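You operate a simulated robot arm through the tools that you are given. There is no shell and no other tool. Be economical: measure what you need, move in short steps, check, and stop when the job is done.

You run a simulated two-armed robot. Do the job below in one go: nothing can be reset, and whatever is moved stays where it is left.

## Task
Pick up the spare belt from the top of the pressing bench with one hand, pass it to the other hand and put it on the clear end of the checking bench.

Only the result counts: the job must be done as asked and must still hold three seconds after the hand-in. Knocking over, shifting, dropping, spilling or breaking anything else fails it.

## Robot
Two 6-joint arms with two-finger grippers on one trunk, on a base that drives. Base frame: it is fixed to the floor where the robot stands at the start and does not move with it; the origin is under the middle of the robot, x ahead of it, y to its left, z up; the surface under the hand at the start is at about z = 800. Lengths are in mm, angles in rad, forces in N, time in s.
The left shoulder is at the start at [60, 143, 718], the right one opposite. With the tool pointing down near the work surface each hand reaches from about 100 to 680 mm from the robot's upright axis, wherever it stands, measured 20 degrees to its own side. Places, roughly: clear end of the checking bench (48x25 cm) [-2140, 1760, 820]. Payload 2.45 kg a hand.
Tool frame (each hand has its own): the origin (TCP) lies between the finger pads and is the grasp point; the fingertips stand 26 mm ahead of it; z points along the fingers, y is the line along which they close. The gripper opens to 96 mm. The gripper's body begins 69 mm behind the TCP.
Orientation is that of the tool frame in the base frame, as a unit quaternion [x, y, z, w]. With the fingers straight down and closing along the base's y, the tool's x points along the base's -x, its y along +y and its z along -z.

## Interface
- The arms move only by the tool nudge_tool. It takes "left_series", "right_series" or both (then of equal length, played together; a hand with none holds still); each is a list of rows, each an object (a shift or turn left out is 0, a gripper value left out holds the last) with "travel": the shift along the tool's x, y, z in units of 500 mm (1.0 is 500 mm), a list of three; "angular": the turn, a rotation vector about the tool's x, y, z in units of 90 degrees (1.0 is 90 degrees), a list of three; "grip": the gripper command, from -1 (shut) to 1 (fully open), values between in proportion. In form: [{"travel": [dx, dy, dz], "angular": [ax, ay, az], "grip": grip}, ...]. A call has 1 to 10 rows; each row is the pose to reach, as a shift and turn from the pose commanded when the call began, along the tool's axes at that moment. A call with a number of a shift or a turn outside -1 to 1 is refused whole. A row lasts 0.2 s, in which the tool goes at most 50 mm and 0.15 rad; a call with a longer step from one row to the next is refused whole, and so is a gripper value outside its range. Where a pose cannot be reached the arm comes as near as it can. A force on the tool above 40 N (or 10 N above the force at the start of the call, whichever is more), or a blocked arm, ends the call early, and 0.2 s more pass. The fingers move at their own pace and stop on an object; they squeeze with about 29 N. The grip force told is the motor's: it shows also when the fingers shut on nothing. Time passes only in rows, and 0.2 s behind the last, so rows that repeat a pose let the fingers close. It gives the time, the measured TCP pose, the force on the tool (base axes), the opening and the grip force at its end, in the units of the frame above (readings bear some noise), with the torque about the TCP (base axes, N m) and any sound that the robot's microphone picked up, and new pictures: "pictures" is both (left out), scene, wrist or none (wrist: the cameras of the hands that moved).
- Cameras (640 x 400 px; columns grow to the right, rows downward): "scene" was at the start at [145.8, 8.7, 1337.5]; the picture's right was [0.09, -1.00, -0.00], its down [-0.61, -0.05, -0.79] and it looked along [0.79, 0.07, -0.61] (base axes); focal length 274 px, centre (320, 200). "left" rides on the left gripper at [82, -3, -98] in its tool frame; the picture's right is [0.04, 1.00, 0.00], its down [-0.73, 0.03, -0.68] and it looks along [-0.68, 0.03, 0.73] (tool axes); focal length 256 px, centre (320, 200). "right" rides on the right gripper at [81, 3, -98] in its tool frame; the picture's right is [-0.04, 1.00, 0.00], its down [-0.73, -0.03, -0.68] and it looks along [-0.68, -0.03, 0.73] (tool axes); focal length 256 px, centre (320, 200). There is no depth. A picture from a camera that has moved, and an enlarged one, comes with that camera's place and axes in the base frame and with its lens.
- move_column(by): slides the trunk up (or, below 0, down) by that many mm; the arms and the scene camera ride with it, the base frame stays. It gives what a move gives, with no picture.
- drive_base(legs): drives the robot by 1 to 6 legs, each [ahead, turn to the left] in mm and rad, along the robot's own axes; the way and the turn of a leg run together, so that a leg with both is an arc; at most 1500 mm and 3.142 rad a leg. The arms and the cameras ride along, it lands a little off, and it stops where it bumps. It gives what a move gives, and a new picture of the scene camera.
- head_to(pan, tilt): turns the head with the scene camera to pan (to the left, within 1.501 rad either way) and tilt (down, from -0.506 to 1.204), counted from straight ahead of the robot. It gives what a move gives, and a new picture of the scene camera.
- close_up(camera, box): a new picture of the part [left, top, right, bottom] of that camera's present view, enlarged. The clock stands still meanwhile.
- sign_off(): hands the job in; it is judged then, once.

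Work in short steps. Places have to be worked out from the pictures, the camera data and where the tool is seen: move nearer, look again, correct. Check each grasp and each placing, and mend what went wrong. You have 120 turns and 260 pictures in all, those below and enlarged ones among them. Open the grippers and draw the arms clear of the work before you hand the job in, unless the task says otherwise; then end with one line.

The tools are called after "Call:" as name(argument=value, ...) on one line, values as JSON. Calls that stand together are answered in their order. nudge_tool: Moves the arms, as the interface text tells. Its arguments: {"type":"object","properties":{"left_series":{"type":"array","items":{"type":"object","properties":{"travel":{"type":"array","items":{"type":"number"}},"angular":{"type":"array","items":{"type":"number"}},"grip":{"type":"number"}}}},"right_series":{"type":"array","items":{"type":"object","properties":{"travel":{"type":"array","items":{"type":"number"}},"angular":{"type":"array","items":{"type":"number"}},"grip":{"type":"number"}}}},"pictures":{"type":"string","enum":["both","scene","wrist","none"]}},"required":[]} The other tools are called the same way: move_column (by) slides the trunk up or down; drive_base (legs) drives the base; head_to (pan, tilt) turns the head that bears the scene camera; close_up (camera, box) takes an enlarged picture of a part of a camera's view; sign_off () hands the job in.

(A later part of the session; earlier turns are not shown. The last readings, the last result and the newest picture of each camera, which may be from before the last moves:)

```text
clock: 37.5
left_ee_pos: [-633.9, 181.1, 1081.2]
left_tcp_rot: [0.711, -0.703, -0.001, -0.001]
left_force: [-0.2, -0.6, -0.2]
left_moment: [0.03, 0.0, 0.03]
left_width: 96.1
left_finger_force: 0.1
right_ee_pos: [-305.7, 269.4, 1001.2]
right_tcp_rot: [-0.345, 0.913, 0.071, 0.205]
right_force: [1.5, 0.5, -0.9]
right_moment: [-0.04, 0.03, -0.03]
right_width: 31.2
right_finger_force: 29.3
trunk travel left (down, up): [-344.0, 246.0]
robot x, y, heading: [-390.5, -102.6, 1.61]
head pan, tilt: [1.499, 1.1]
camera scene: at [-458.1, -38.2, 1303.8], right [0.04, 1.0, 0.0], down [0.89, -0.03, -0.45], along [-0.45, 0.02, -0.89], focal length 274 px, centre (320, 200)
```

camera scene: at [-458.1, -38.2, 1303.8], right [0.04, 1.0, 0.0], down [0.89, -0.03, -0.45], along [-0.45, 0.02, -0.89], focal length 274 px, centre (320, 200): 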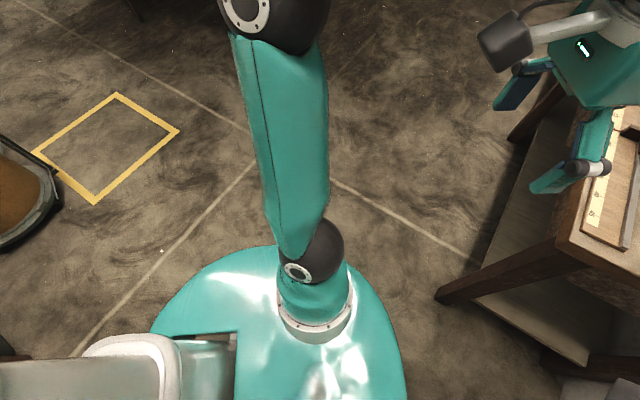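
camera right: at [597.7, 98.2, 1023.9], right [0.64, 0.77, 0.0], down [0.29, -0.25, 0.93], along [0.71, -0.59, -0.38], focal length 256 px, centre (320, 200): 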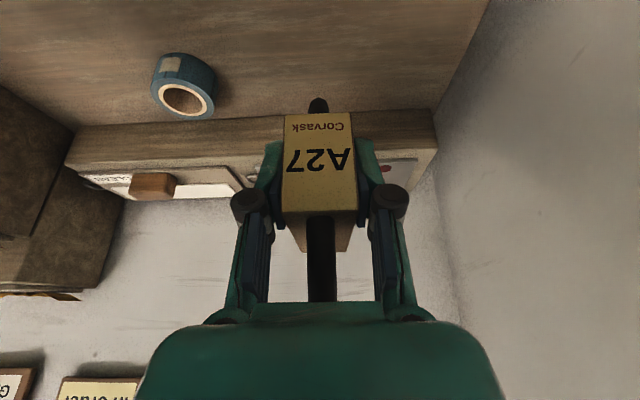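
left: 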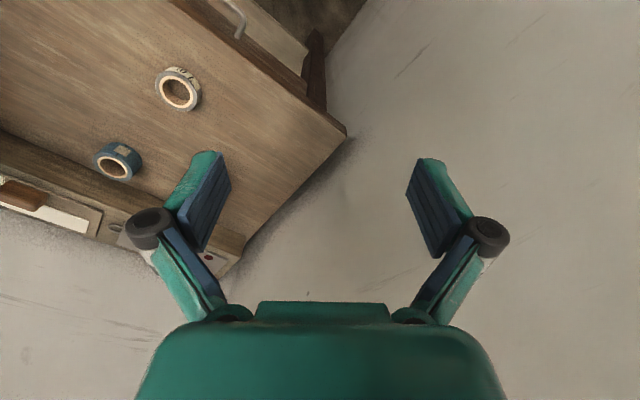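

I can't see a contact in front or on the sides, so the cause is likely behind the base. I move ahead 60 mm and try a small further left turn.

Call:
drive_base(legs=[[60, 0], [0, 0.25]])

```text
clock: 39.4
left_ee_pos: [-699.2, 171.5, 1081.9]
left_tcp_rot: [0.794, -0.608, -0.001, 0.0]
left_force: [-0.7, 0.3, 0.0]
left_moment: [-0.01, 0.01, 0.0]
left_width: 96.1
left_finger_force: 0.0
right_ee_pos: [-403.8, 340.0, 1001.0]
right_tcp_rot: [-0.457, 0.862, 0.097, 0.194]
right_force: [0.1, 0.8, -1.6]
right_moment: [-0.04, 0.03, 0.03]
right_width: 31.0
right_finger_force: 28.7
trunk travel left (down, up): [-344.0, 246.0]
robot x, y, heading: [-386.8, -37.2, 1.86]
head pan, tilt: [1.499, 1.1]
camera scene: at [-468.2, 5.9, 1303.8], right [-0.21, 0.98, 0.0], down [0.87, 0.19, -0.45], along [-0.44, -0.1, -0.89], focal length 274 px, centre (320, 200)
```

scene: 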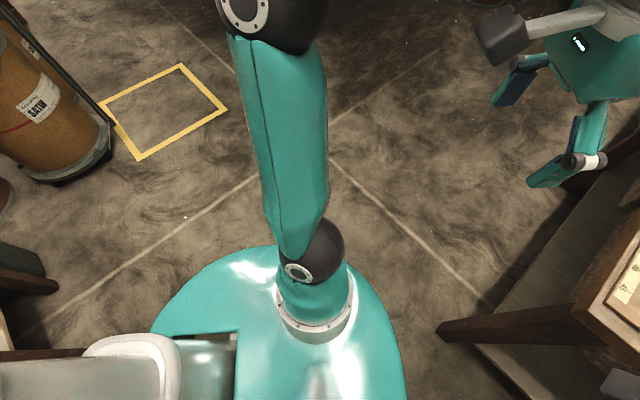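

The base is free now and nothing looks displaced. I continue with a gentle left arc away from the benches toward the lane along the long bench.

Call:
drive_base(legs=[[250, 0.9]])

Call:
head_to(pan=-0.2, tilt=0.45)

```text
clock: 42.2
left_ee_pos: [-861.9, 29.6, 1081.1]
left_tcp_rot: [0.97, -0.241, -0.001, 0.0]
left_force: [-0.4, -0.1, 0.8]
left_moment: [0.06, 0.02, 0.03]
left_width: 96.0
left_finger_force: 0.1
right_ee_pos: [-784.7, 359.6, 1001.3]
right_tcp_rot: [0.763, -0.608, -0.165, -0.141]
right_force: [1.6, 0.5, -0.5]
right_moment: [-0.03, 0.05, 0.03]
right_width: 31.4
right_finger_force: 28.8
trunk travel left (down, up): [-344.0, 246.0]
robot x, y, heading: [-486.0, 126.1, 2.597]
head pan, tilt: [1.499, 1.1]
stopped in leg 1: the robot was blocked; the commanded pose is now the measured one
camera scene: at [-578.0, 105.7, 1303.8], right [-0.81, 0.58, 0.0], down [0.52, 0.72, -0.45], along [-0.26, -0.37, -0.89], focal length 274 px, centre (320, 200)
```

scene: 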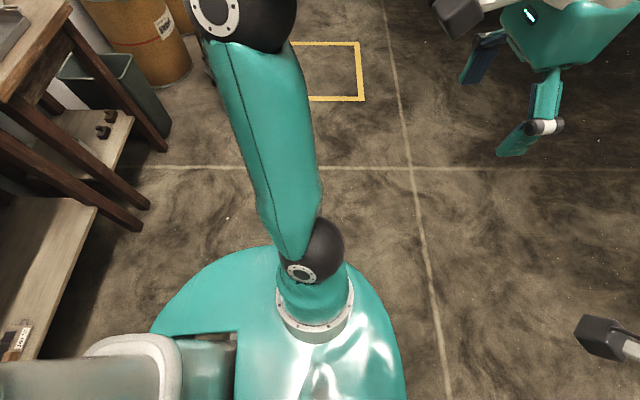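

```text
clock: 44.0
left_ee_pos: [-863.5, 31.1, 1081.7]
left_tcp_rot: [0.97, -0.241, 0.0, 0.0]
left_force: [0.1, 0.1, -0.1]
left_moment: [-0.01, -0.03, 0.0]
left_width: 96.0
left_finger_force: 0.0
right_ee_pos: [-784.7, 361.1, 1001.7]
right_tcp_rot: [0.763, -0.609, -0.166, -0.14]
right_force: [-0.1, 0.0, -1.3]
right_moment: [-0.01, -0.04, 0.02]
right_width: 31.3
right_finger_force: 29.2
trunk travel left (down, up): [-344.0, 246.0]
robot x, y, heading: [-488.5, 124.4, 2.597]
head pan, tilt: [-0.201, 0.45]
camera scene: at [-609.4, 220.9, 1355.9], right [0.68, 0.73, 0.0], down [0.32, -0.3, -0.9], along [-0.66, 0.61, -0.44], focal length 274 px, centre (320, 200)
```

scene: 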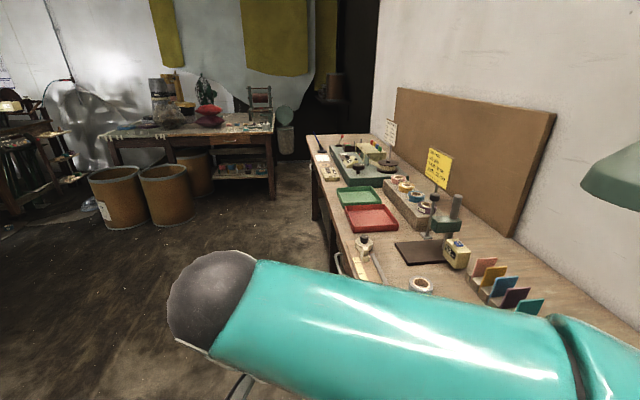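

Blocked again, likely the right elbow near the lamp or the base at the bench leg. I look right.

Call:
head_to(pan=-1.3, tilt=0.6)

Call:
head_to(pan=-1.3, tilt=1.2)

```text
clock: 45.3
left_ee_pos: [-864.4, 31.4, 1082.4]
left_tcp_rot: [0.97, -0.242, 0.0, 0.0]
left_force: [0.1, 0.0, 0.2]
left_moment: [-0.04, -0.01, 0.01]
left_width: 95.8
left_finger_force: 0.0
right_ee_pos: [-784.2, 361.5, 1000.7]
right_tcp_rot: [0.763, -0.609, -0.165, -0.141]
right_force: [0.0, 0.5, -0.6]
right_moment: [0.0, -0.01, 0.04]
right_width: 31.2
right_finger_force: 28.8
trunk travel left (down, up): [-344.0, 246.0]
robot x, y, heading: [-485.9, 125.4, 2.585]
head pan, tilt: [-1.3, 0.6]
camera scene: at [-517.9, 243.2, 1342.4], right [0.96, -0.28, 0.0], down [-0.16, -0.54, -0.83], along [0.23, 0.79, -0.56], focal length 274 px, centre (320, 200)
```

scene: 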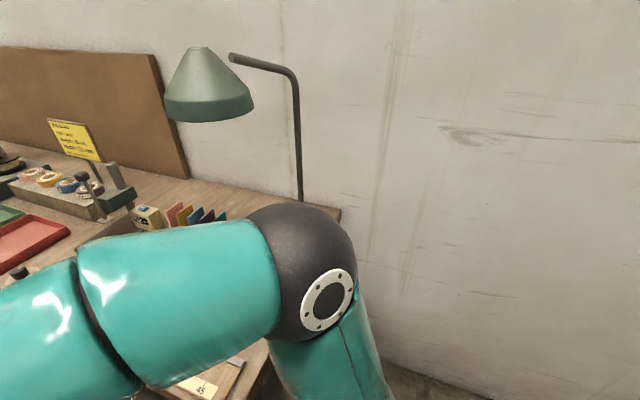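

```text
clock: 46.3
left_ee_pos: [-863.7, 31.2, 1081.2]
left_tcp_rot: [0.97, -0.242, 0.0, 0.0]
left_force: [0.7, -0.2, -0.1]
left_moment: [-0.02, -0.07, 0.0]
left_width: 96.0
left_finger_force: 0.1
right_ee_pos: [-784.8, 362.1, 1001.5]
right_tcp_rot: [0.763, -0.609, -0.165, -0.14]
right_force: [-1.2, 0.8, -2.0]
right_moment: [-0.01, 0.01, -0.02]
right_width: 31.2
right_finger_force: 29.1
trunk travel left (down, up): [-344.0, 246.0]
robot x, y, heading: [-490.6, 127.8, 2.594]
head pan, tilt: [-1.3, 1.201]
camera scene: at [-526.7, 212.0, 1297.8], right [0.96, -0.28, 0.0], down [-0.26, -0.9, -0.36], along [0.1, 0.35, -0.93], focal length 274 px, centre (320, 200)
```

scene: 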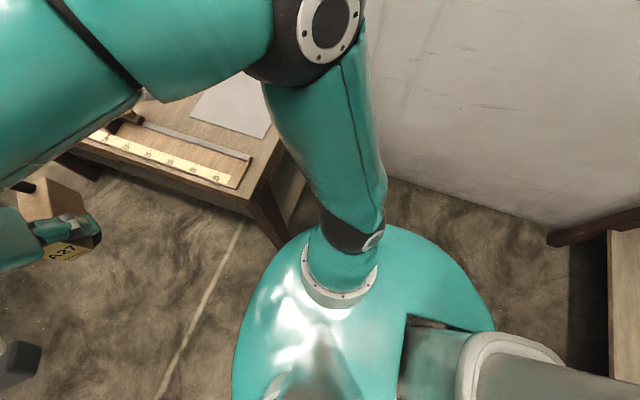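

The base's rim is at the long bench's front leg; nothing displaced. I back off 100 mm, turn away left, drive out 300 mm, and turn back parallel to the bench.

Call:
drive_base(legs=[[-100, 0], [0, 1.0], [330, 0], [0, -1.1]])

Call:
head_to(pan=-0.3, tilt=0.5)

```text
clock: 55.2
left_ee_pos: [-1084.6, -115.7, 1080.7]
left_tcp_rot: [0.954, -0.3, 0.001, -0.001]
left_force: [0.7, -0.2, 0.2]
left_moment: [0.03, -0.02, -0.01]
left_width: 96.2
left_finger_force: 0.1
right_ee_pos: [-965.2, 203.0, 1001.5]
right_tcp_rot: [0.725, -0.654, -0.157, -0.15]
right_force: [-0.3, 0.8, -1.6]
right_moment: [-0.04, 0.01, -0.02]
right_width: 31.5
right_finger_force: 29.4
trunk travel left (down, up): [-344.0, 246.0]
robot x, y, heading: [-710.7, -83.5, 2.478]
head pan, tilt: [-1.3, 1.201]
camera scene: at [-742.8, 5.6, 1297.7], right [0.92, -0.39, 0.0], down [-0.36, -0.86, -0.36], along [0.14, 0.33, -0.93], focal length 274 px, centre (320, 200)
```

scene: 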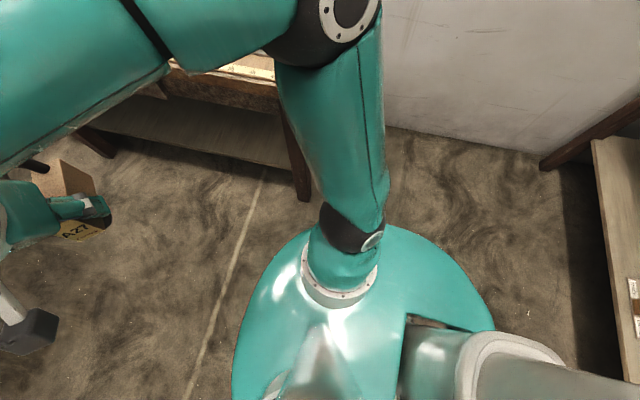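

```text
clock: 56.5
left_ee_pos: [-1084.7, -115.5, 1082.7]
left_tcp_rot: [0.954, -0.299, 0.0, 0.0]
left_force: [-0.9, 0.5, 0.1]
left_moment: [-0.02, -0.02, 0.02]
left_width: 95.9
left_finger_force: 0.0
right_ee_pos: [-966.0, 202.0, 1002.3]
right_tcp_rot: [0.725, -0.654, -0.156, -0.149]
right_force: [-0.7, -0.5, -0.9]
right_moment: [0.0, -0.02, 0.0]
right_width: 31.3
right_finger_force: 29.0
trunk travel left (down, up): [-344.0, 246.0]
robot x, y, heading: [-712.7, -86.9, 2.472]
head pan, tilt: [-0.3, 0.499]
camera scene: at [-815.5, 28.7, 1351.4], right [0.82, 0.57, 0.0], down [0.27, -0.39, -0.88], along [-0.5, 0.72, -0.48], focal length 274 px, centre (320, 200)
```

scene: 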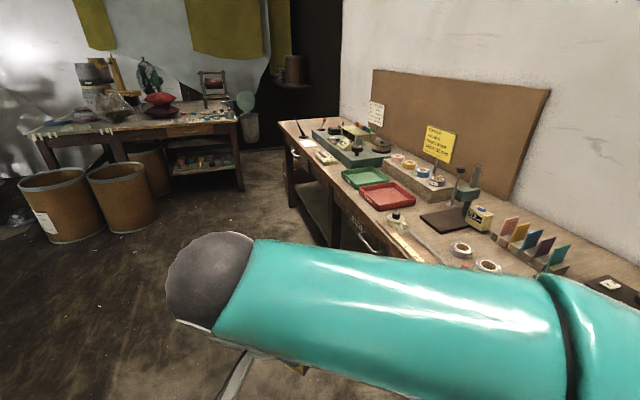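

In the lane now. I drive ahead 900 mm and look at the far end.

Call:
drive_base(legs=[[900, 0]])

Call:
close_up(camera="scene", box=[200, 60, 520, 260])

```text
clock: 61.3
left_ee_pos: [-1792.1, 440.6, 1081.4]
left_tcp_rot: [0.954, -0.3, 0.0, 0.0]
left_force: [0.3, -0.5, 0.3]
left_moment: [0.0, -0.03, 0.02]
left_width: 96.0
left_finger_force: 0.1
right_ee_pos: [-1675.2, 758.4, 1003.4]
right_tcp_rot: [0.725, -0.653, -0.157, -0.15]
right_force: [-0.6, 0.0, -1.9]
right_moment: [-0.02, -0.01, -0.02]
right_width: 31.2
right_finger_force: 29.0
trunk travel left (down, up): [-344.0, 246.0]
robot x, y, heading: [-1424.6, 472.9, 2.473]
head pan, tilt: [-0.3, 0.499]
camera scene: at [-1524.5, 585.4, 1351.4], right [0.82, 0.57, 0.0], down [0.27, -0.39, -0.88], along [-0.5, 0.72, -0.48], focal length 274 px, centre (320, 200)
```

scene: 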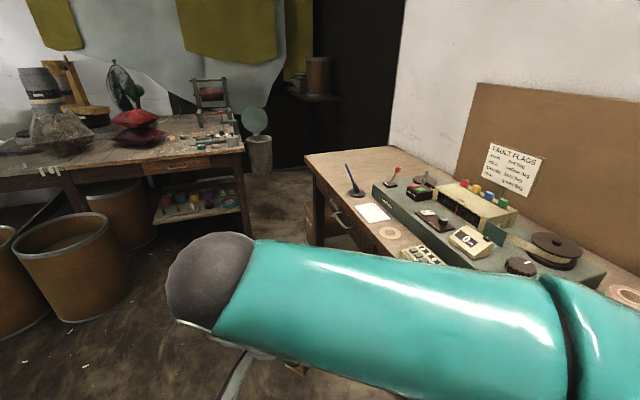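

```text
2.00 times, centred on (360, 160) of scene
camera zoom: at [-1524.5, 585.4, 1351.4], right [0.82, 0.57, 0.0], down [0.27, -0.39, -0.88], along [-0.5, 0.72, -0.48], focal length 549 px, centre (240, 280)
```

zoom: 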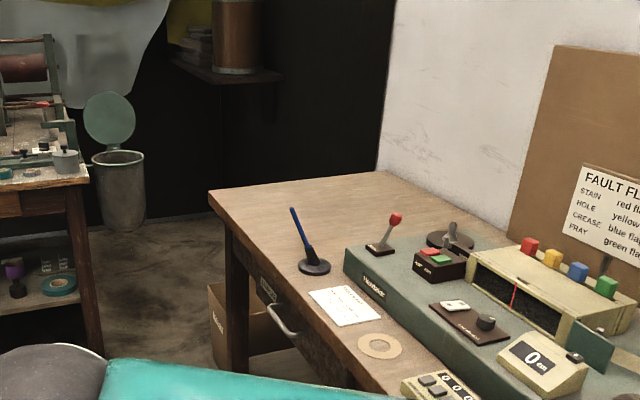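

The far end beyond the pen rest is indeed clear (about 48 cm along the bench). Here the space is open for the hand-over, so I turn the right hand about the vertical (two calls) to bring its leaning side outward.

Call:
nudge_tool(right_series=[{"angular": [-0.036, 0, -0.078]}, {"angular": [-0.073, 0, -0.157]}, {"angular": [-0.109, 0, -0.235]}, {"angular": [-0.145, 0, -0.314]}, {"angular": [-0.182, 0, -0.392]}, {"angular": [-0.218, 0, -0.471]}, {"angular": [-0.254, 0, -0.549]}, {"angular": [-0.291, 0, -0.628]}, {"angular": [-0.327, 0, -0.706]}], pictures="none")

Call:
nudge_tool(right_series=[{"angular": [-0.036, 0, -0.078]}, {"angular": [-0.073, 0, -0.157]}, {"angular": [-0.109, 0, -0.235]}, {"angular": [-0.145, 0, -0.314]}, {"angular": [-0.182, 0, -0.392]}, {"angular": [-0.218, 0, -0.471]}, {"angular": [-0.254, 0, -0.549]}, {"angular": [-0.291, 0, -0.628]}, {"angular": [-0.322, 0, -0.696]}], pictures="none")

Call:
head_to(pan=0, tilt=0.75)

```text
clock: 63.3
left_ee_pos: [-1793.5, 440.6, 1082.9]
left_tcp_rot: [0.954, -0.3, 0.0, -0.001]
left_force: [-0.1, -0.3, -0.8]
left_moment: [0.0, 0.0, 0.02]
left_width: 96.2
left_finger_force: 0.0
right_ee_pos: [-1674.4, 758.8, 1002.4]
right_tcp_rot: [0.97, -0.119, -0.208, -0.028]
right_force: [0.6, 0.2, -1.0]
right_moment: [-0.02, -0.03, -0.01]
right_width: 31.4
right_finger_force: 29.2
trunk travel left (down, up): [-344.0, 246.0]
robot x, y, heading: [-1423.9, 473.0, 2.477]
head pan, tilt: [-0.3, 0.499]
```

```text
clock: 65.3
left_ee_pos: [-1792.6, 440.8, 1081.5]
left_tcp_rot: [0.954, -0.3, 0.0, 0.0]
left_force: [-0.8, -0.4, 0.0]
left_moment: [0.0, -0.01, 0.0]
left_width: 95.8
left_finger_force: 0.1
right_ee_pos: [-1674.2, 759.6, 1003.2]
right_tcp_rot: [0.868, 0.45, -0.185, 0.1]
right_force: [0.6, 0.8, -1.8]
right_moment: [0.01, -0.01, 0.0]
right_width: 31.1
right_finger_force: 29.2
trunk travel left (down, up): [-344.0, 246.0]
robot x, y, heading: [-1423.9, 469.6, 2.481]
head pan, tilt: [-0.3, 0.499]
```

```text
clock: 66.1
left_ee_pos: [-1793.4, 439.6, 1083.3]
left_tcp_rot: [0.954, -0.299, 0.001, 0.0]
left_force: [-0.3, 0.5, 0.8]
left_moment: [0.07, -0.03, 0.0]
left_width: 96.0
left_finger_force: 0.1
right_ee_pos: [-1675.8, 759.3, 1002.5]
right_tcp_rot: [0.868, 0.45, -0.185, 0.1]
right_force: [0.3, 0.1, -1.0]
right_moment: [0.02, -0.01, 0.01]
right_width: 31.5
right_finger_force: 29.1
trunk travel left (down, up): [-344.0, 246.0]
robot x, y, heading: [-1422.3, 471.2, 2.48]
head pan, tilt: [0.0, 0.75]
camera scene: at [-1537.6, 561.5, 1329.5], right [0.62, 0.79, 0.0], down [0.54, -0.42, -0.73], along [-0.58, 0.45, -0.68], focal length 274 px, centre (320, 200)
```

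scene: 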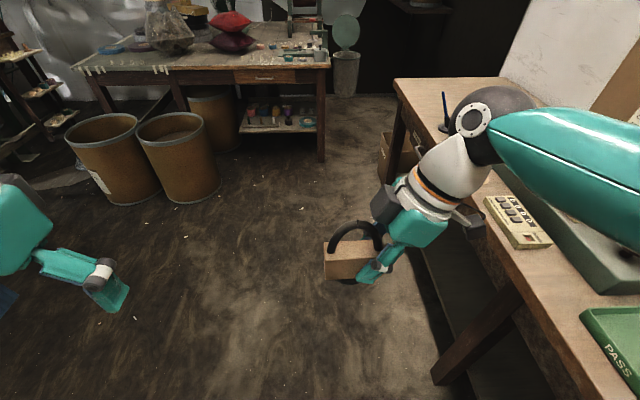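

The belt is held neatly, free end to the left. I now turn the left hand 86° about its axis while bringing it part way over.

Call:
nudge_tool(left_series=[{"travel": [-0.008, -0.021, -0.005], "angular": [0, 0, 0.095], "grip": 1}, {"travel": [-0.016, -0.042, -0.01], "angular": [0, 0, 0.19]}, {"travel": [-0.024, -0.063, -0.015], "angular": [0, 0, 0.285]}, {"travel": [-0.032, -0.084, -0.02], "angular": [0, 0, 0.38]}, {"travel": [-0.04, -0.105, -0.025], "angular": [0, 0, 0.475]}, {"travel": [-0.048, -0.126, -0.03], "angular": [0, 0, 0.57]}, {"travel": [-0.056, -0.147, -0.035], "angular": [0, 0, 0.665]}, {"travel": [-0.064, -0.168, -0.04], "angular": [0, 0, 0.76]}, {"travel": [-0.072, -0.189, -0.045], "angular": [0, 0, 0.855]}, {"travel": [-0.08, -0.208, -0.05], "angular": [0, 0, 0.95]}], pictures="none")

Call:
nudge_tool(left_series=[{"angular": [0, -0.07, 0.013]}, {"angular": [0, -0.14, 0.026]}, {"angular": [0, -0.21, 0.039]}, {"angular": [0, -0.278, 0.05]}], pictures="both")

```text
clock: 68.3
left_ee_pos: [-1766.7, 548.9, 1107.6]
left_tcp_rot: [-0.495, 0.869, 0.0, 0.0]
left_force: [-0.1, -0.8, -0.9]
left_moment: [0.0, -0.01, 0.02]
left_width: 96.0
left_finger_force: 0.1
right_ee_pos: [-1674.7, 759.5, 1002.0]
right_tcp_rot: [0.868, 0.449, -0.185, 0.101]
right_force: [-0.2, 0.3, -0.3]
right_moment: [0.01, 0.0, 0.03]
right_width: 31.5
right_finger_force: 28.7
trunk travel left (down, up): [-344.0, 246.0]
robot x, y, heading: [-1423.7, 474.5, 2.483]
head pan, tilt: [0.0, 0.75]
```

```text
clock: 69.3
left_ee_pos: [-1766.7, 548.9, 1107.7]
left_tcp_rot: [-0.451, 0.866, 0.108, 0.188]
left_force: [0.0, -0.5, -0.5]
left_moment: [0.02, 0.0, 0.0]
left_width: 95.9
left_finger_force: 0.1
right_ee_pos: [-1674.9, 758.7, 1002.6]
right_tcp_rot: [0.868, 0.449, -0.185, 0.1]
right_force: [1.3, -0.5, -1.4]
right_moment: [0.0, -0.03, 0.0]
right_width: 31.4
right_finger_force: 29.0
trunk travel left (down, up): [-344.0, 246.0]
robot x, y, heading: [-1422.4, 474.6, 2.475]
head pan, tilt: [0.0, 0.75]
camera scene: at [-1537.7, 561.3, 1329.5], right [0.62, 0.79, 0.0], down [0.54, -0.42, -0.73], along [-0.58, 0.45, -0.68], focal length 274 px, centre (320, 200)
camera left: at [-1830.0, 451.4, 1162.1], right [-0.84, 0.54, 0.0], down [0.2, 0.32, 0.93], along [0.5, 0.78, -0.38], focal length 256 px, centre (320, 200)
```

scene: 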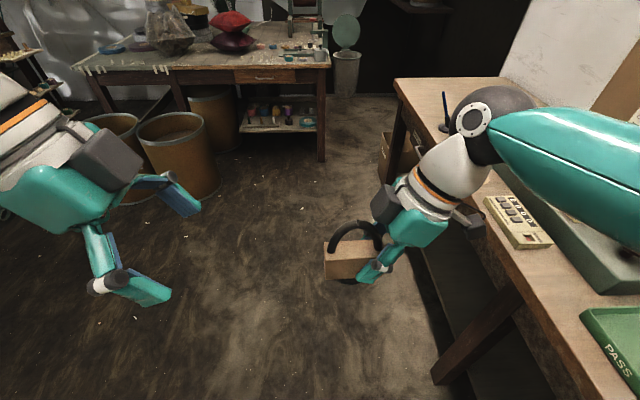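
left: 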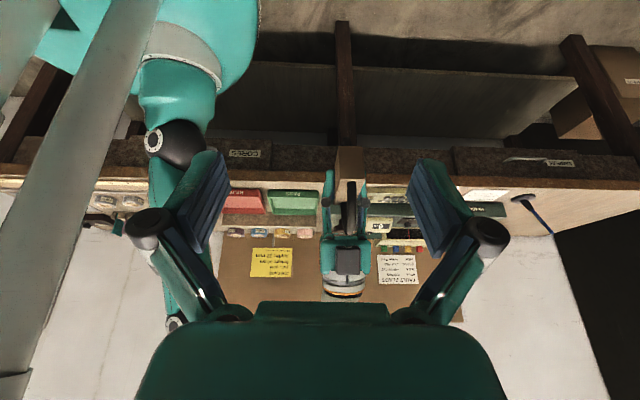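

The left camera sees the box's free end almost centred. I zoom there to measure it before closing in.

Call:
close_up(camera="left", box=[288, 130, 416, 210])

```text
5.00 times, centred on (352, 170) of left
camera zoom: at [-1830.0, 451.4, 1162.1], right [-0.84, 0.54, 0.0], down [0.2, 0.32, 0.93], along [0.5, 0.78, -0.38], focal length 1280 px, centre (160, 350)
```

zoom: 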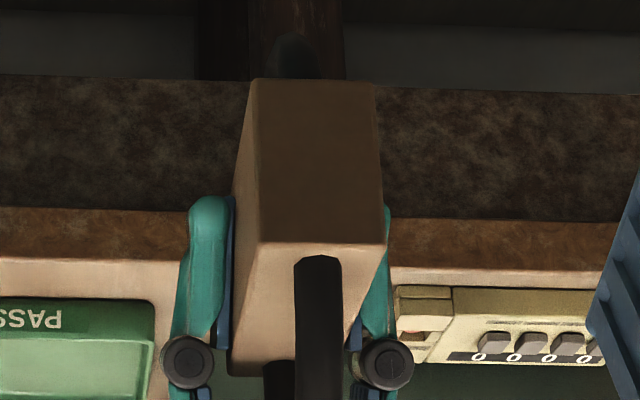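

The free end's top edge measures ≈ (−1715, 702, 1019), agreeing with prediction. I move the left hand to 60 mm short of its grasp along its axis.

Call:
nudge_tool(left_series=[{"travel": [-0.044, 0.0174, 0.04]}, {"travel": [-0.088, 0.0348, 0.08]}, {"travel": [-0.132, 0.0522, 0.12]}, {"travel": [-0.176, 0.0696, 0.16]}, {"travel": [-0.22, 0.087, 0.2]}], pictures="both")

```text
clock: 70.5
left_ee_pos: [-1722.3, 690.7, 1063.3]
left_tcp_rot: [-0.45, 0.867, 0.107, 0.188]
left_force: [-0.4, 1.0, 0.5]
left_moment: [0.0, 0.0, 0.01]
left_width: 95.8
left_finger_force: 0.1
right_ee_pos: [-1674.2, 759.8, 1002.2]
right_tcp_rot: [0.868, 0.449, -0.185, 0.101]
right_force: [-0.4, 0.1, -0.9]
right_moment: [0.0, 0.01, 0.0]
right_width: 31.3
right_finger_force: 29.0
trunk travel left (down, up): [-344.0, 246.0]
robot x, y, heading: [-1422.0, 472.7, 2.476]
head pan, tilt: [0.0, 0.75]
camera scene: at [-1537.8, 562.0, 1329.4], right [0.62, 0.79, 0.0], down [0.54, -0.42, -0.73], along [-0.57, 0.45, -0.68], focal length 274 px, centre (320, 200)
camera left: at [-1786.0, 594.1, 1118.5], right [-0.84, 0.54, 0.0], down [0.2, 0.32, 0.93], along [0.5, 0.78, -0.38], focal length 256 px, centre (320, 200)
```

scene: 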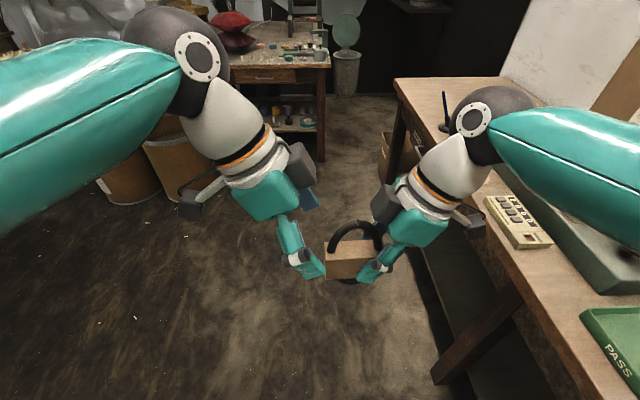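
left: 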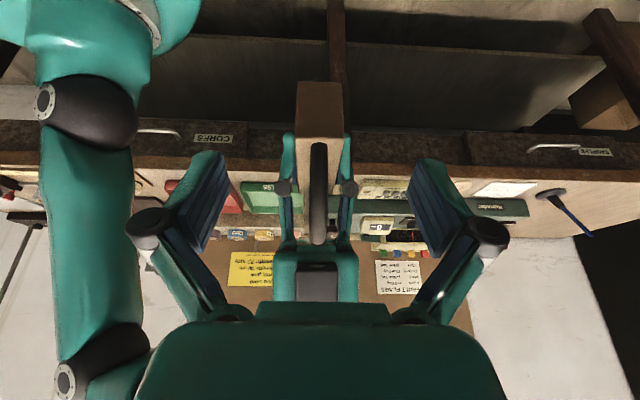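

Aligned; I advance 56 mm to straddle the box's free end.

Call:
nudge_tool(left_series=[{"travel": [-0.002, 0, 0.03]}, {"travel": [-0.003, 0, 0.06]}, {"travel": [-0.004, 0, 0.09]}, {"travel": [-0.006, 0, 0.112]}], pictures="both")

Call:
close_up(camera="scene", box=[240, 150, 464, 290])

```text
clock: 71.5
left_ee_pos: [-1707.2, 713.7, 1015.0]
left_tcp_rot: [-0.452, 0.865, 0.107, 0.188]
left_force: [-0.2, 0.1, 0.8]
left_moment: [0.0, 0.01, 0.02]
left_width: 96.0
left_finger_force: 0.2
right_ee_pos: [-1674.8, 759.4, 1002.2]
right_tcp_rot: [0.868, 0.449, -0.185, 0.101]
right_force: [-0.1, 0.1, -1.7]
right_moment: [0.04, 0.01, 0.01]
right_width: 31.5
right_finger_force: 28.7
trunk travel left (down, up): [-344.0, 246.0]
robot x, y, heading: [-1421.8, 470.0, 2.476]
head pan, tilt: [0.0, 0.75]
camera scene: at [-1537.7, 561.7, 1329.5], right [0.62, 0.79, 0.0], down [0.54, -0.42, -0.73], along [-0.58, 0.45, -0.68], focal length 274 px, centre (320, 200)
camera left: at [-1771.6, 616.1, 1069.5], right [-0.84, 0.54, 0.0], down [0.2, 0.32, 0.93], along [0.5, 0.78, -0.38], focal length 256 px, centre (320, 200)
```

scene: 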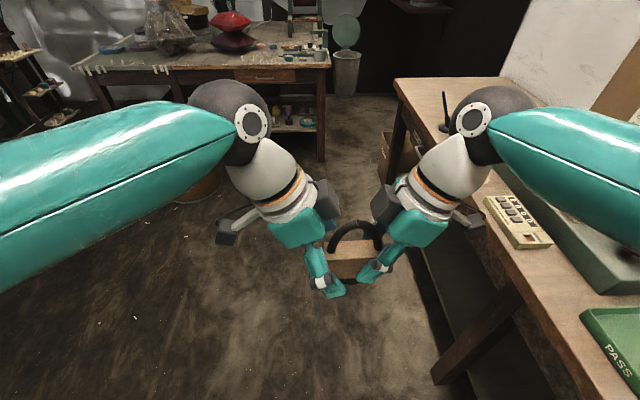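
left: 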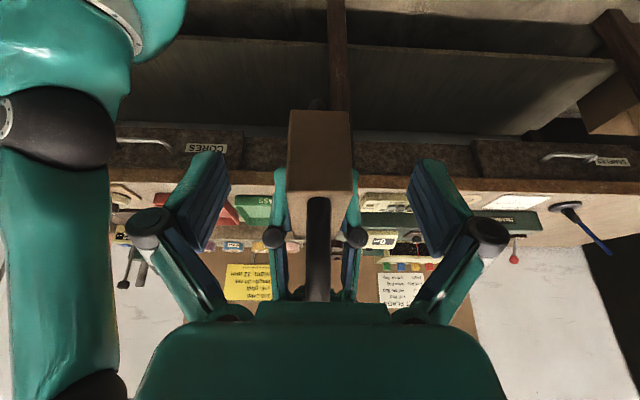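

```text
2.86 times, centred on (352, 220) of scene
camera zoom: at [-1537.7, 561.7, 1329.5], right [0.62, 0.79, 0.0], down [0.54, -0.42, -0.73], along [-0.58, 0.45, -0.68], focal length 784 px, centre (229, 143)
```

zoom: 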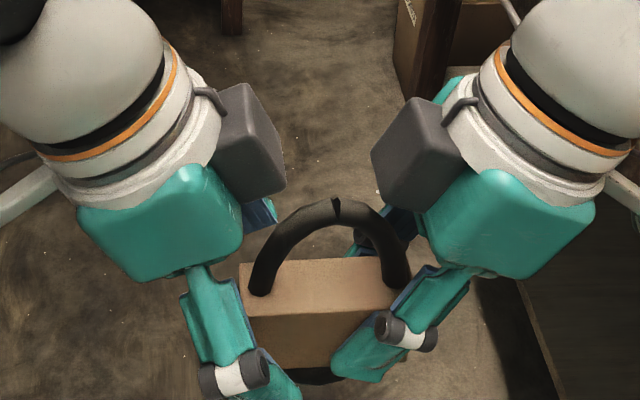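

The left fingers straddle the free end with tips well below its top and clear of the right fingers. I close the left gripper.

Call:
nudge_tool(left_series=[{"travel": [0, 0, 0.004], "grip": -1}, {"travel": [0, 0, 0.004], "grip": -1}, {"travel": [0, 0, 0.004], "grip": -1}, {"travel": [0, 0, 0.004], "grip": -1}], pictures="wrist")

Call:
close_up(camera="scene", box=[240, 150, 464, 290])

```text
clock: 72.5
left_ee_pos: [-1706.8, 714.2, 1012.1]
left_tcp_rot: [-0.451, 0.866, 0.107, 0.188]
left_force: [4.2, -2.8, 0.9]
left_moment: [-0.1, -0.18, -0.17]
left_width: 31.4
left_finger_force: 29.1
right_ee_pos: [-1675.1, 757.8, 1003.0]
right_tcp_rot: [0.868, 0.449, -0.185, 0.1]
right_force: [-3.6, 2.7, -2.7]
right_moment: [0.14, 0.08, -0.1]
right_width: 31.1
right_finger_force: 29.5
trunk travel left (down, up): [-344.0, 246.0]
robot x, y, heading: [-1421.9, 473.0, 2.481]
head pan, tilt: [0.0, 0.75]
camera left: at [-1770.7, 616.5, 1067.7], right [-0.84, 0.54, 0.0], down [0.2, 0.32, 0.93], along [0.5, 0.78, -0.38], focal length 256 px, centre (320, 200)
```

left: 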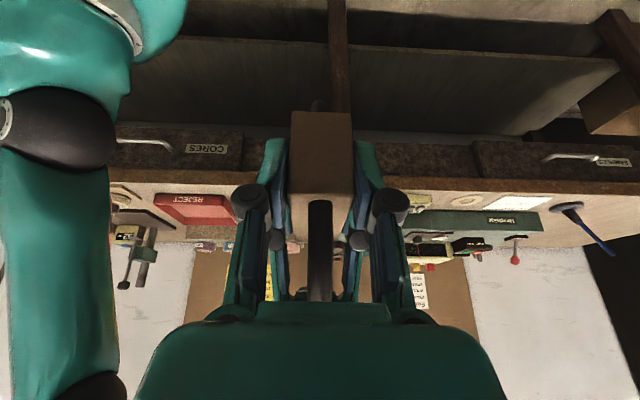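

```text
2.86 times, centred on (352, 220) of scene
camera zoom: at [-1537.7, 561.6, 1329.5], right [0.62, 0.79, 0.0], down [0.54, -0.42, -0.73], along [-0.58, 0.45, -0.68], focal length 784 px, centre (229, 143)
```

zoom: 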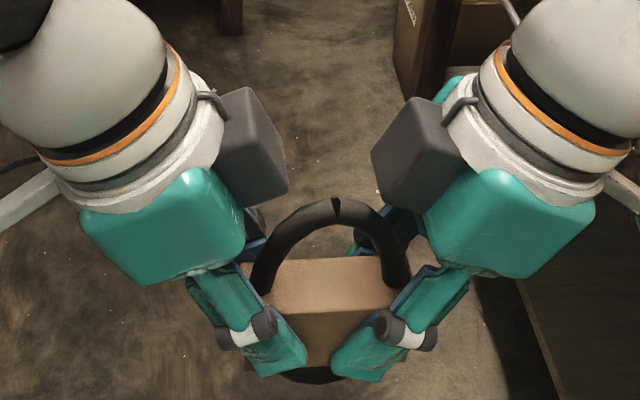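

Both hands hold firmly (31 mm, 29 N each). I open the right gripper, then withdraw it along its own axis.

Call:
nudge_tool(right_series=[{"grip": 0.4}, {"grip": 0.4}, {"grip": 0.4}], pictures="none")

Call:
nudge_tool(right_series=[{"travel": [0, 0, -0.05]}, {"travel": [0, 0, -0.1]}, {"travel": [0, 0, -0.15]}, {"travel": [0, 0, -0.2]}], pictures="both")

```text
clock: 73.3
left_ee_pos: [-1706.8, 714.9, 1012.6]
left_tcp_rot: [-0.451, 0.866, 0.106, 0.187]
left_force: [0.5, -0.2, 0.4]
left_moment: [0.0, 0.06, -0.03]
left_width: 31.4
left_finger_force: 29.0
right_ee_pos: [-1674.3, 759.1, 1001.9]
right_tcp_rot: [0.868, 0.449, -0.185, 0.1]
right_force: [-0.3, 0.3, 0.9]
right_moment: [-0.01, 0.0, 0.0]
right_width: 67.2
right_finger_force: 0.1
trunk travel left (down, up): [-344.0, 246.0]
robot x, y, heading: [-1424.6, 469.4, 2.476]
head pan, tilt: [0.0, 0.75]
```

```text
clock: 74.3
left_ee_pos: [-1707.3, 714.2, 1013.1]
left_tcp_rot: [-0.451, 0.866, 0.107, 0.187]
left_force: [-0.7, 0.2, 0.2]
left_moment: [0.01, 0.02, -0.02]
left_width: 31.2
left_finger_force: 28.1
right_ee_pos: [-1652.0, 792.6, 1093.5]
right_tcp_rot: [0.868, 0.449, -0.185, 0.099]
right_force: [-0.4, -1.3, -0.5]
right_moment: [0.02, 0.02, -0.01]
right_width: 67.2
right_finger_force: 0.1
trunk travel left (down, up): [-344.0, 246.0]
robot x, y, heading: [-1424.6, 473.3, 2.472]
head pan, tilt: [0.0, 0.75]
camera scene: at [-1537.8, 561.6, 1329.4], right [0.62, 0.79, 0.0], down [0.54, -0.42, -0.73], along [-0.57, 0.45, -0.68], focal length 274 px, centre (320, 200)
camera right: at [-1582.8, 885.4, 1149.9], right [0.8, -0.61, 0.02], down [-0.25, -0.3, 0.92], along [-0.55, -0.74, -0.39], focal length 256 px, centre (320, 200)
```

scene: 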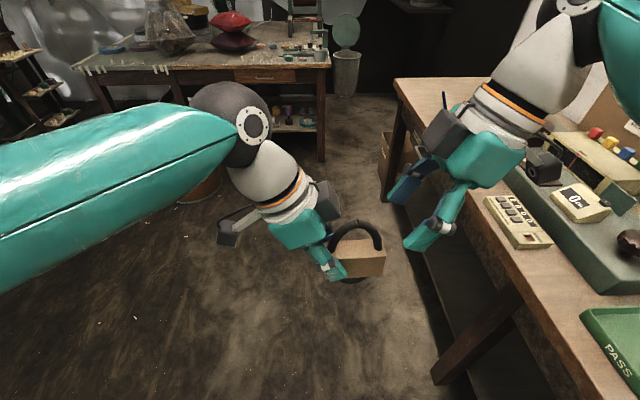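
right: 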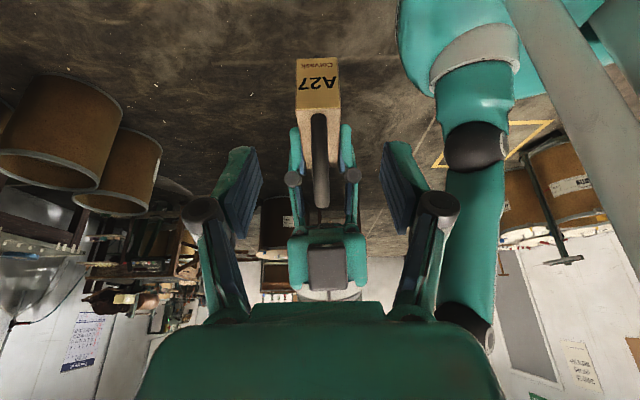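

The belt is now in the left hand alone. I draw the right arm in, then drive along the lane toward the clear end.

Call:
nudge_tool(right_series=[{"travel": [-0.01, 0.075, -0.012]}, {"travel": [-0.02, 0.15, -0.023]}, {"travel": [-0.03, 0.225, -0.035]}, {"travel": [-0.039, 0.3, -0.046]}], pictures="none")

Call:
drive_base(legs=[[0, 0.046], [800, 0]])

```text
clock: 75.3
left_ee_pos: [-1707.1, 714.0, 1013.7]
left_tcp_rot: [-0.451, 0.866, 0.108, 0.187]
left_force: [-0.9, -0.6, -0.6]
left_moment: [-0.03, 0.05, -0.01]
left_width: 31.6
left_finger_force: 29.3
right_ee_pos: [-1533.3, 700.6, 1124.9]
right_tcp_rot: [0.868, 0.449, -0.184, 0.1]
right_force: [0.7, 0.7, 0.3]
right_moment: [0.0, -0.01, -0.01]
right_width: 67.2
right_finger_force: 0.0
trunk travel left (down, up): [-344.0, 246.0]
robot x, y, heading: [-1422.6, 471.2, 2.476]
head pan, tilt: [0.0, 0.75]
```

```text
clock: 80.1
left_ee_pos: [-2365.0, 1161.5, 1012.4]
left_tcp_rot: [-0.472, 0.855, 0.111, 0.185]
left_force: [-0.3, 0.9, -0.4]
left_moment: [0.0, 0.0, -0.02]
left_width: 31.5
left_finger_force: 29.2
right_ee_pos: [-2191.9, 1156.2, 1123.7]
right_tcp_rot: [0.857, 0.47, -0.183, 0.106]
right_force: [-0.9, 0.0, 0.0]
right_moment: [-0.02, 0.0, 0.02]
right_width: 67.3
right_finger_force: 0.1
trunk travel left (down, up): [-344.0, 246.0]
robot x, y, heading: [-2070.3, 933.1, 2.524]
head pan, tilt: [0.0, 0.75]
camera scene: at [-2188.5, 1018.0, 1329.4], right [0.58, 0.81, 0.0], down [0.56, -0.4, -0.73], along [-0.59, 0.42, -0.68], focal length 274 px, centre (320, 200)
```

scene: 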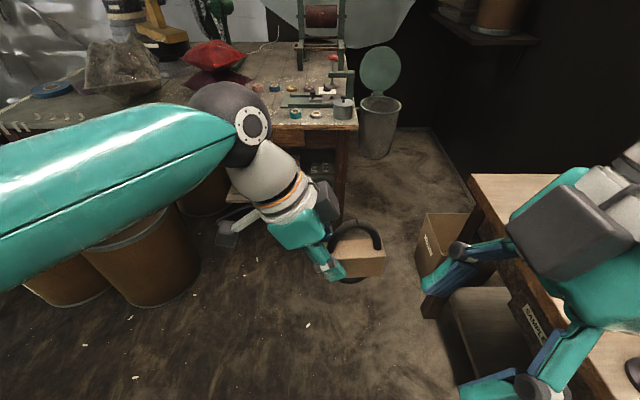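

Clear ahead; bench's far front corner at about (−2460, 1768). I drive 450 mm further and turn right to face the bench.

Call:
drive_base(legs=[[450, 0], [0, -1.62]])

Call:
head_to(pan=0.15, tilt=0.7)

```text
clock: 86.7
left_ee_pos: [-2224.9, 1507.3, 1013.6]
left_tcp_rot: [0.242, 0.946, -0.046, 0.211]
left_force: [-1.0, 0.8, 0.6]
left_moment: [0.02, 0.02, -0.04]
left_width: 31.6
left_finger_force: 29.0
right_ee_pos: [-2219.6, 1334.9, 1126.3]
right_tcp_rot: [0.946, -0.246, -0.204, -0.048]
right_force: [-0.2, -0.3, -0.7]
right_moment: [-0.02, -0.03, 0.02]
right_width: 67.3
right_finger_force: 0.0
trunk travel left (down, up): [-344.0, 246.0]
robot x, y, heading: [-2471.3, 1219.2, 1.0]
head pan, tilt: [0.0, 0.75]
stopped in leg 2: the robot was blocked; the commanded pose is now the measured one
camera scene: at [-2392.5, 1341.4, 1329.4], right [0.84, -0.54, 0.0], down [-0.37, -0.57, -0.73], along [0.39, 0.62, -0.68], focal length 274 px, centre (320, 200)
```

scene: 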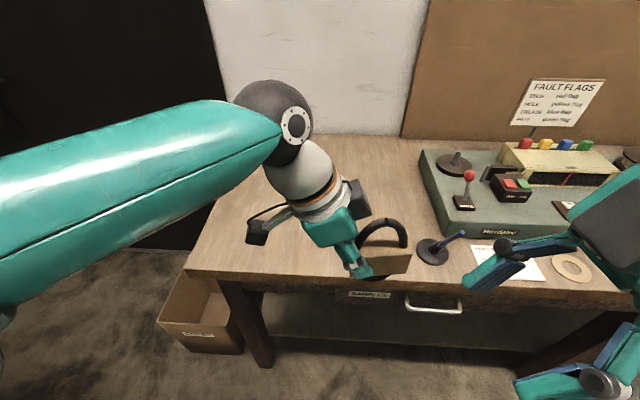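

```text
clock: 87.4
left_ee_pos: [-2224.1, 1508.4, 1014.2]
left_tcp_rot: [0.242, 0.946, -0.045, 0.211]
left_force: [0.3, 0.3, 0.1]
left_moment: [0.0, 0.02, 0.01]
left_width: 31.3
left_finger_force: 28.8
right_ee_pos: [-2219.2, 1334.0, 1126.5]
right_tcp_rot: [0.946, -0.247, -0.204, -0.049]
right_force: [0.3, -0.2, -0.4]
right_moment: [-0.02, 0.02, -0.01]
right_width: 67.1
right_finger_force: 0.1
trunk travel left (down, up): [-344.0, 246.0]
robot x, y, heading: [-2467.9, 1216.2, 1.005]
head pan, tilt: [0.15, 0.7]
camera scene: at [-2402.9, 1349.2, 1333.7], right [0.91, -0.41, 0.0], down [-0.26, -0.59, -0.76], along [0.31, 0.7, -0.64], focal length 274 px, centre (320, 200)
```

scene: 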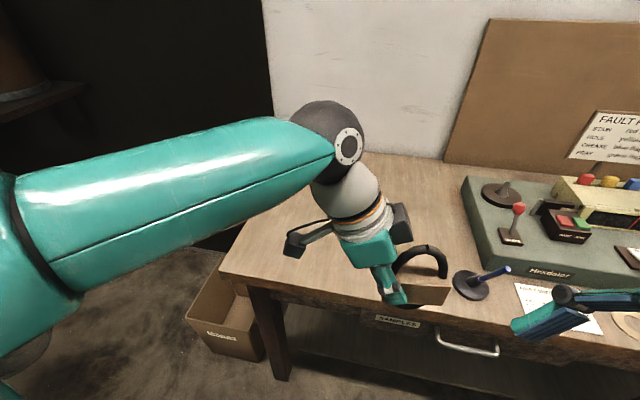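

Turn stopped a little short (heading 1.0). That heading is workable, but I check left for contact before going on.

Call:
head_to(pan=1.5, tilt=0.6)

Call:
head_to(pan=-1.5, tilt=0.9)

```text
clock: 88.9
left_ee_pos: [-2225.3, 1507.9, 1014.2]
left_tcp_rot: [0.242, 0.946, -0.045, 0.211]
left_force: [-0.6, 0.3, 0.0]
left_moment: [0.0, 0.05, 0.02]
left_width: 31.2
left_finger_force: 28.8
right_ee_pos: [-2219.7, 1334.0, 1125.9]
right_tcp_rot: [0.946, -0.246, -0.204, -0.049]
right_force: [-0.4, -0.5, -0.5]
right_moment: [0.01, 0.01, 0.0]
right_width: 67.3
right_finger_force: 0.1
trunk travel left (down, up): [-344.0, 246.0]
robot x, y, heading: [-2468.0, 1221.4, 1.004]
head pan, tilt: [1.499, 0.6]
camera scene: at [-2508.3, 1324.5, 1342.4], right [0.6, 0.8, 0.0], down [0.45, -0.34, -0.83], along [-0.66, 0.49, -0.56], focal length 274 px, centre (320, 200)
```

scene: 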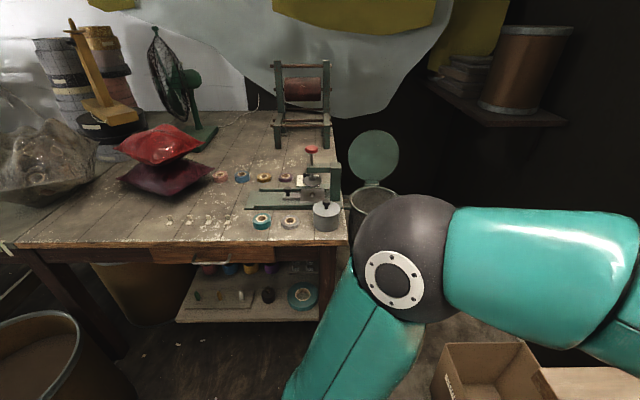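

```text
clock: 91.5
left_ee_pos: [-2224.7, 1507.5, 1014.5]
left_tcp_rot: [0.243, 0.946, -0.046, 0.211]
left_force: [-0.7, 0.3, -0.1]
left_moment: [0.04, -0.02, 0.0]
left_width: 31.0
left_finger_force: 28.4
right_ee_pos: [-2219.6, 1334.7, 1125.6]
right_tcp_rot: [0.946, -0.245, -0.205, -0.049]
right_force: [0.1, -0.1, 0.1]
right_moment: [0.01, 0.02, -0.01]
right_width: 67.1
right_finger_force: 0.2
trunk travel left (down, up): [-344.0, 246.0]
robot x, y, heading: [-2468.2, 1221.8, 1.001]
head pan, tilt: [-1.499, 0.901]
camera scene: at [-2371.1, 1235.6, 1317.6], right [-0.48, -0.88, 0.0], down [-0.69, 0.37, -0.62], along [0.55, -0.3, -0.78], focal length 274 px, centre (320, 200)
```

scene: 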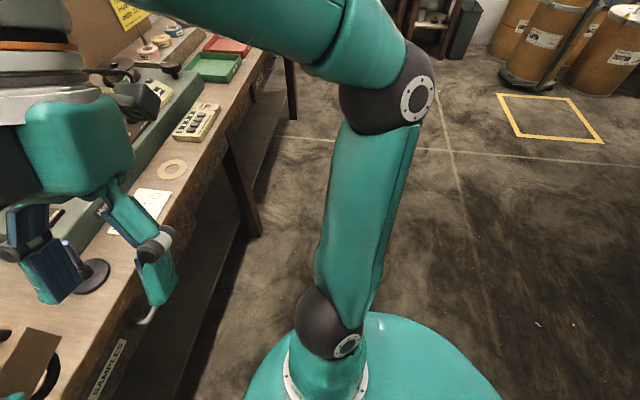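

Nothing touched is displaced. From here the spot is reachable; I swing the left hand horizontally over the clear area, to about (−2168, 1725).

Call:
nudge_tool(left_series=[{"travel": [0.0224, 0.0875, -0.003]}, {"travel": [0.0448, 0.175, -0.006]}, {"travel": [0.0672, 0.2625, -0.008]}, {"travel": [0.0896, 0.35, -0.011]}, {"travel": [0.112, 0.4376, -0.014]}], pictures="wrist")

Call:
head_to(pan=0.0, tilt=0.7)

```text
clock: 92.7
left_ee_pos: [-2166.0, 1727.8, 998.2]
left_tcp_rot: [0.244, 0.946, -0.048, 0.209]
left_force: [-0.1, 0.0, 0.2]
left_moment: [0.0, 0.05, -0.04]
left_width: 31.3
left_finger_force: 28.8
right_ee_pos: [-2216.4, 1337.2, 1123.9]
right_tcp_rot: [0.946, -0.246, -0.205, -0.047]
right_force: [0.0, 0.3, -0.3]
right_moment: [-0.06, 0.05, 0.03]
right_width: 67.2
right_finger_force: 0.0
trunk travel left (down, up): [-344.0, 246.0]
robot x, y, heading: [-2468.1, 1218.3, 1.004]
head pan, tilt: [-1.499, 0.901]
camera left: at [-2270.1, 1780.4, 1053.4], right [0.45, 0.89, -0.01], down [0.34, -0.17, 0.92], along [0.83, -0.42, -0.38], focal length 256 px, centre (320, 200)
```

left: 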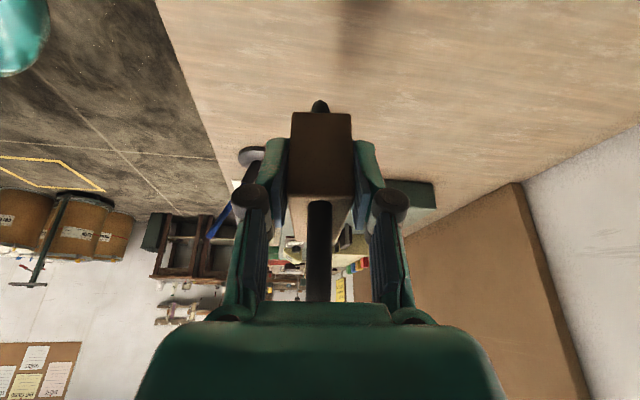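

```text
clock: 94.3
left_ee_pos: [-2167.3, 1726.4, 998.7]
left_tcp_rot: [0.243, 0.946, -0.048, 0.209]
left_force: [0.8, -1.2, 0.4]
left_moment: [0.0, 0.0, 0.05]
left_width: 31.3
left_finger_force: 28.9
right_ee_pos: [-2220.3, 1334.7, 1126.6]
right_tcp_rot: [0.946, -0.247, -0.205, -0.049]
right_force: [0.3, -0.5, 0.3]
right_moment: [-0.02, 0.01, -0.02]
right_width: 67.0
right_finger_force: 0.0
trunk travel left (down, up): [-344.0, 246.0]
robot x, y, heading: [-2468.1, 1219.9, 0.999]
head pan, tilt: [0.0, 0.7]
camera scene: at [-2391.6, 1343.4, 1333.7], right [0.84, -0.54, 0.0], down [-0.35, -0.54, -0.76], along [0.41, 0.64, -0.64], focal length 274 px, centre (320, 200)
```

scene: 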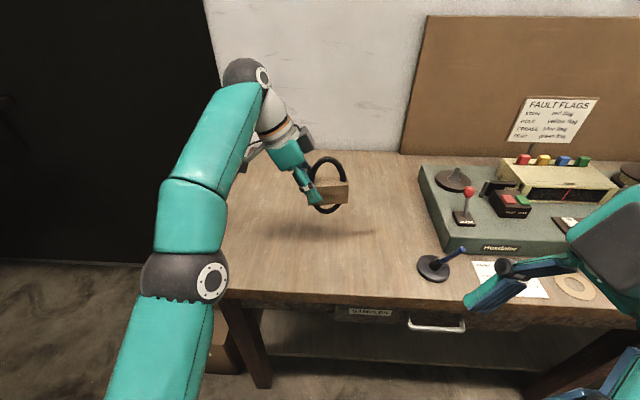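

The belt hangs over clear bench top. I lower straight down 90 mm, then check.

Call:
nudge_tool(left_series=[{"travel": [0.0253, -0.001, 0.0543]}, {"travel": [0.0505, -0.002, 0.1087]}, {"travel": [0.0758, -0.003, 0.163]}], pictures="scene")

Call:
close_up(camera="scene", box=[256, 150, 416, 250])

```text
clock: 95.1
left_ee_pos: [-2167.3, 1728.4, 908.6]
left_tcp_rot: [0.242, 0.946, -0.045, 0.211]
left_force: [-0.2, -0.5, -0.1]
left_moment: [0.01, -0.01, -0.01]
left_width: 31.3
left_finger_force: 29.3
right_ee_pos: [-2219.9, 1335.3, 1125.1]
right_tcp_rot: [0.946, -0.247, -0.206, -0.048]
right_force: [-0.3, -0.2, 1.0]
right_moment: [0.01, 0.02, -0.03]
right_width: 67.1
right_finger_force: 0.1
trunk travel left (down, up): [-344.0, 246.0]
robot x, y, heading: [-2467.0, 1221.5, 1.006]
head pan, tilt: [0.0, 0.7]
camera scene: at [-2391.4, 1343.8, 1333.7], right [0.84, -0.54, 0.0], down [-0.35, -0.54, -0.76], along [0.41, 0.64, -0.64], focal length 274 px, centre (320, 200)
```

scene: 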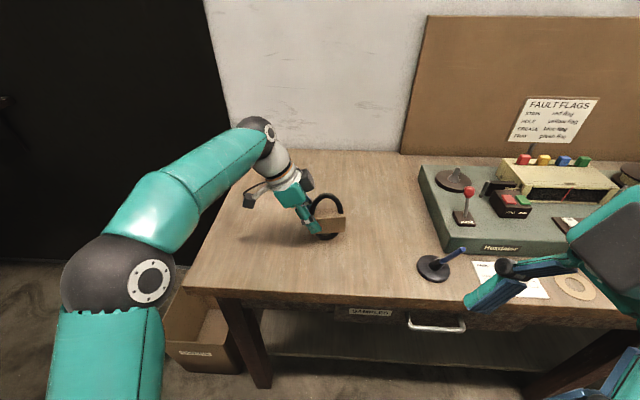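

```text
4.00 times, centred on (336, 200) of scene
camera zoom: at [-2391.4, 1343.8, 1333.7], right [0.84, -0.54, 0.0], down [-0.35, -0.54, -0.76], along [0.41, 0.64, -0.64], focal length 1097 px, centre (256, 200)
```

zoom: 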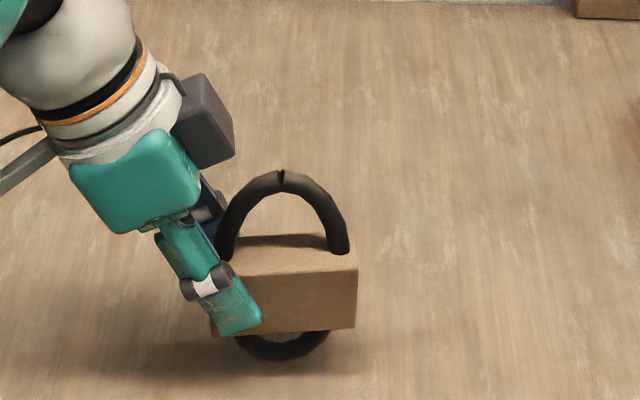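

Belt is upright, a little above the top. I lower 18 mm slowly and read the force.

Call:
nudge_tool(left_series=[{"travel": [0.005, 0, 0.0109]}, {"travel": [0.0101, 0, 0.0218]}, {"travel": [0.0151, -0.001, 0.0326]}], pictures="none")

Call:
close_up(camera="scene", box=[256, 160, 416, 260])

```text
clock: 95.9
left_ee_pos: [-2165.8, 1727.6, 896.8]
left_tcp_rot: [0.242, 0.945, -0.041, 0.215]
left_force: [2.9, 4.3, 23.0]
left_moment: [0.12, 0.12, -0.06]
left_width: 31.7
left_finger_force: 29.4
right_ee_pos: [-2222.4, 1334.5, 1125.8]
right_tcp_rot: [0.946, -0.247, -0.204, -0.049]
right_force: [0.0, 0.7, 0.6]
right_moment: [-0.02, 0.0, -0.02]
right_width: 67.1
right_finger_force: 0.2
trunk travel left (down, up): [-344.0, 246.0]
robot x, y, heading: [-2467.5, 1221.5, 1.005]
head pan, tilt: [0.0, 0.7]
```

```text
4.00 times, centred on (336, 210) of scene
camera zoom: at [-2392.5, 1341.9, 1334.5], right [0.84, -0.54, 0.0], down [-0.35, -0.54, -0.77], along [0.41, 0.65, -0.64], focal length 1097 px, centre (256, 160)
```

zoom: 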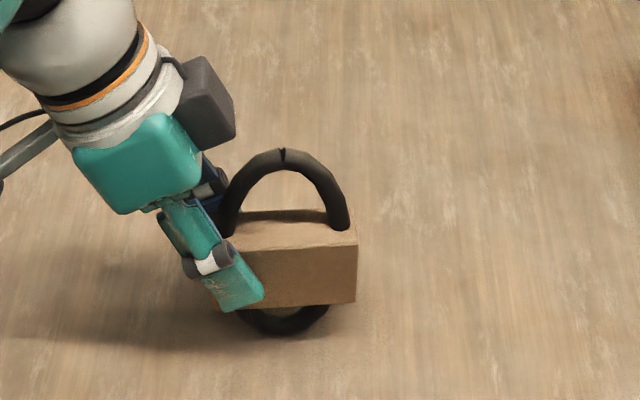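

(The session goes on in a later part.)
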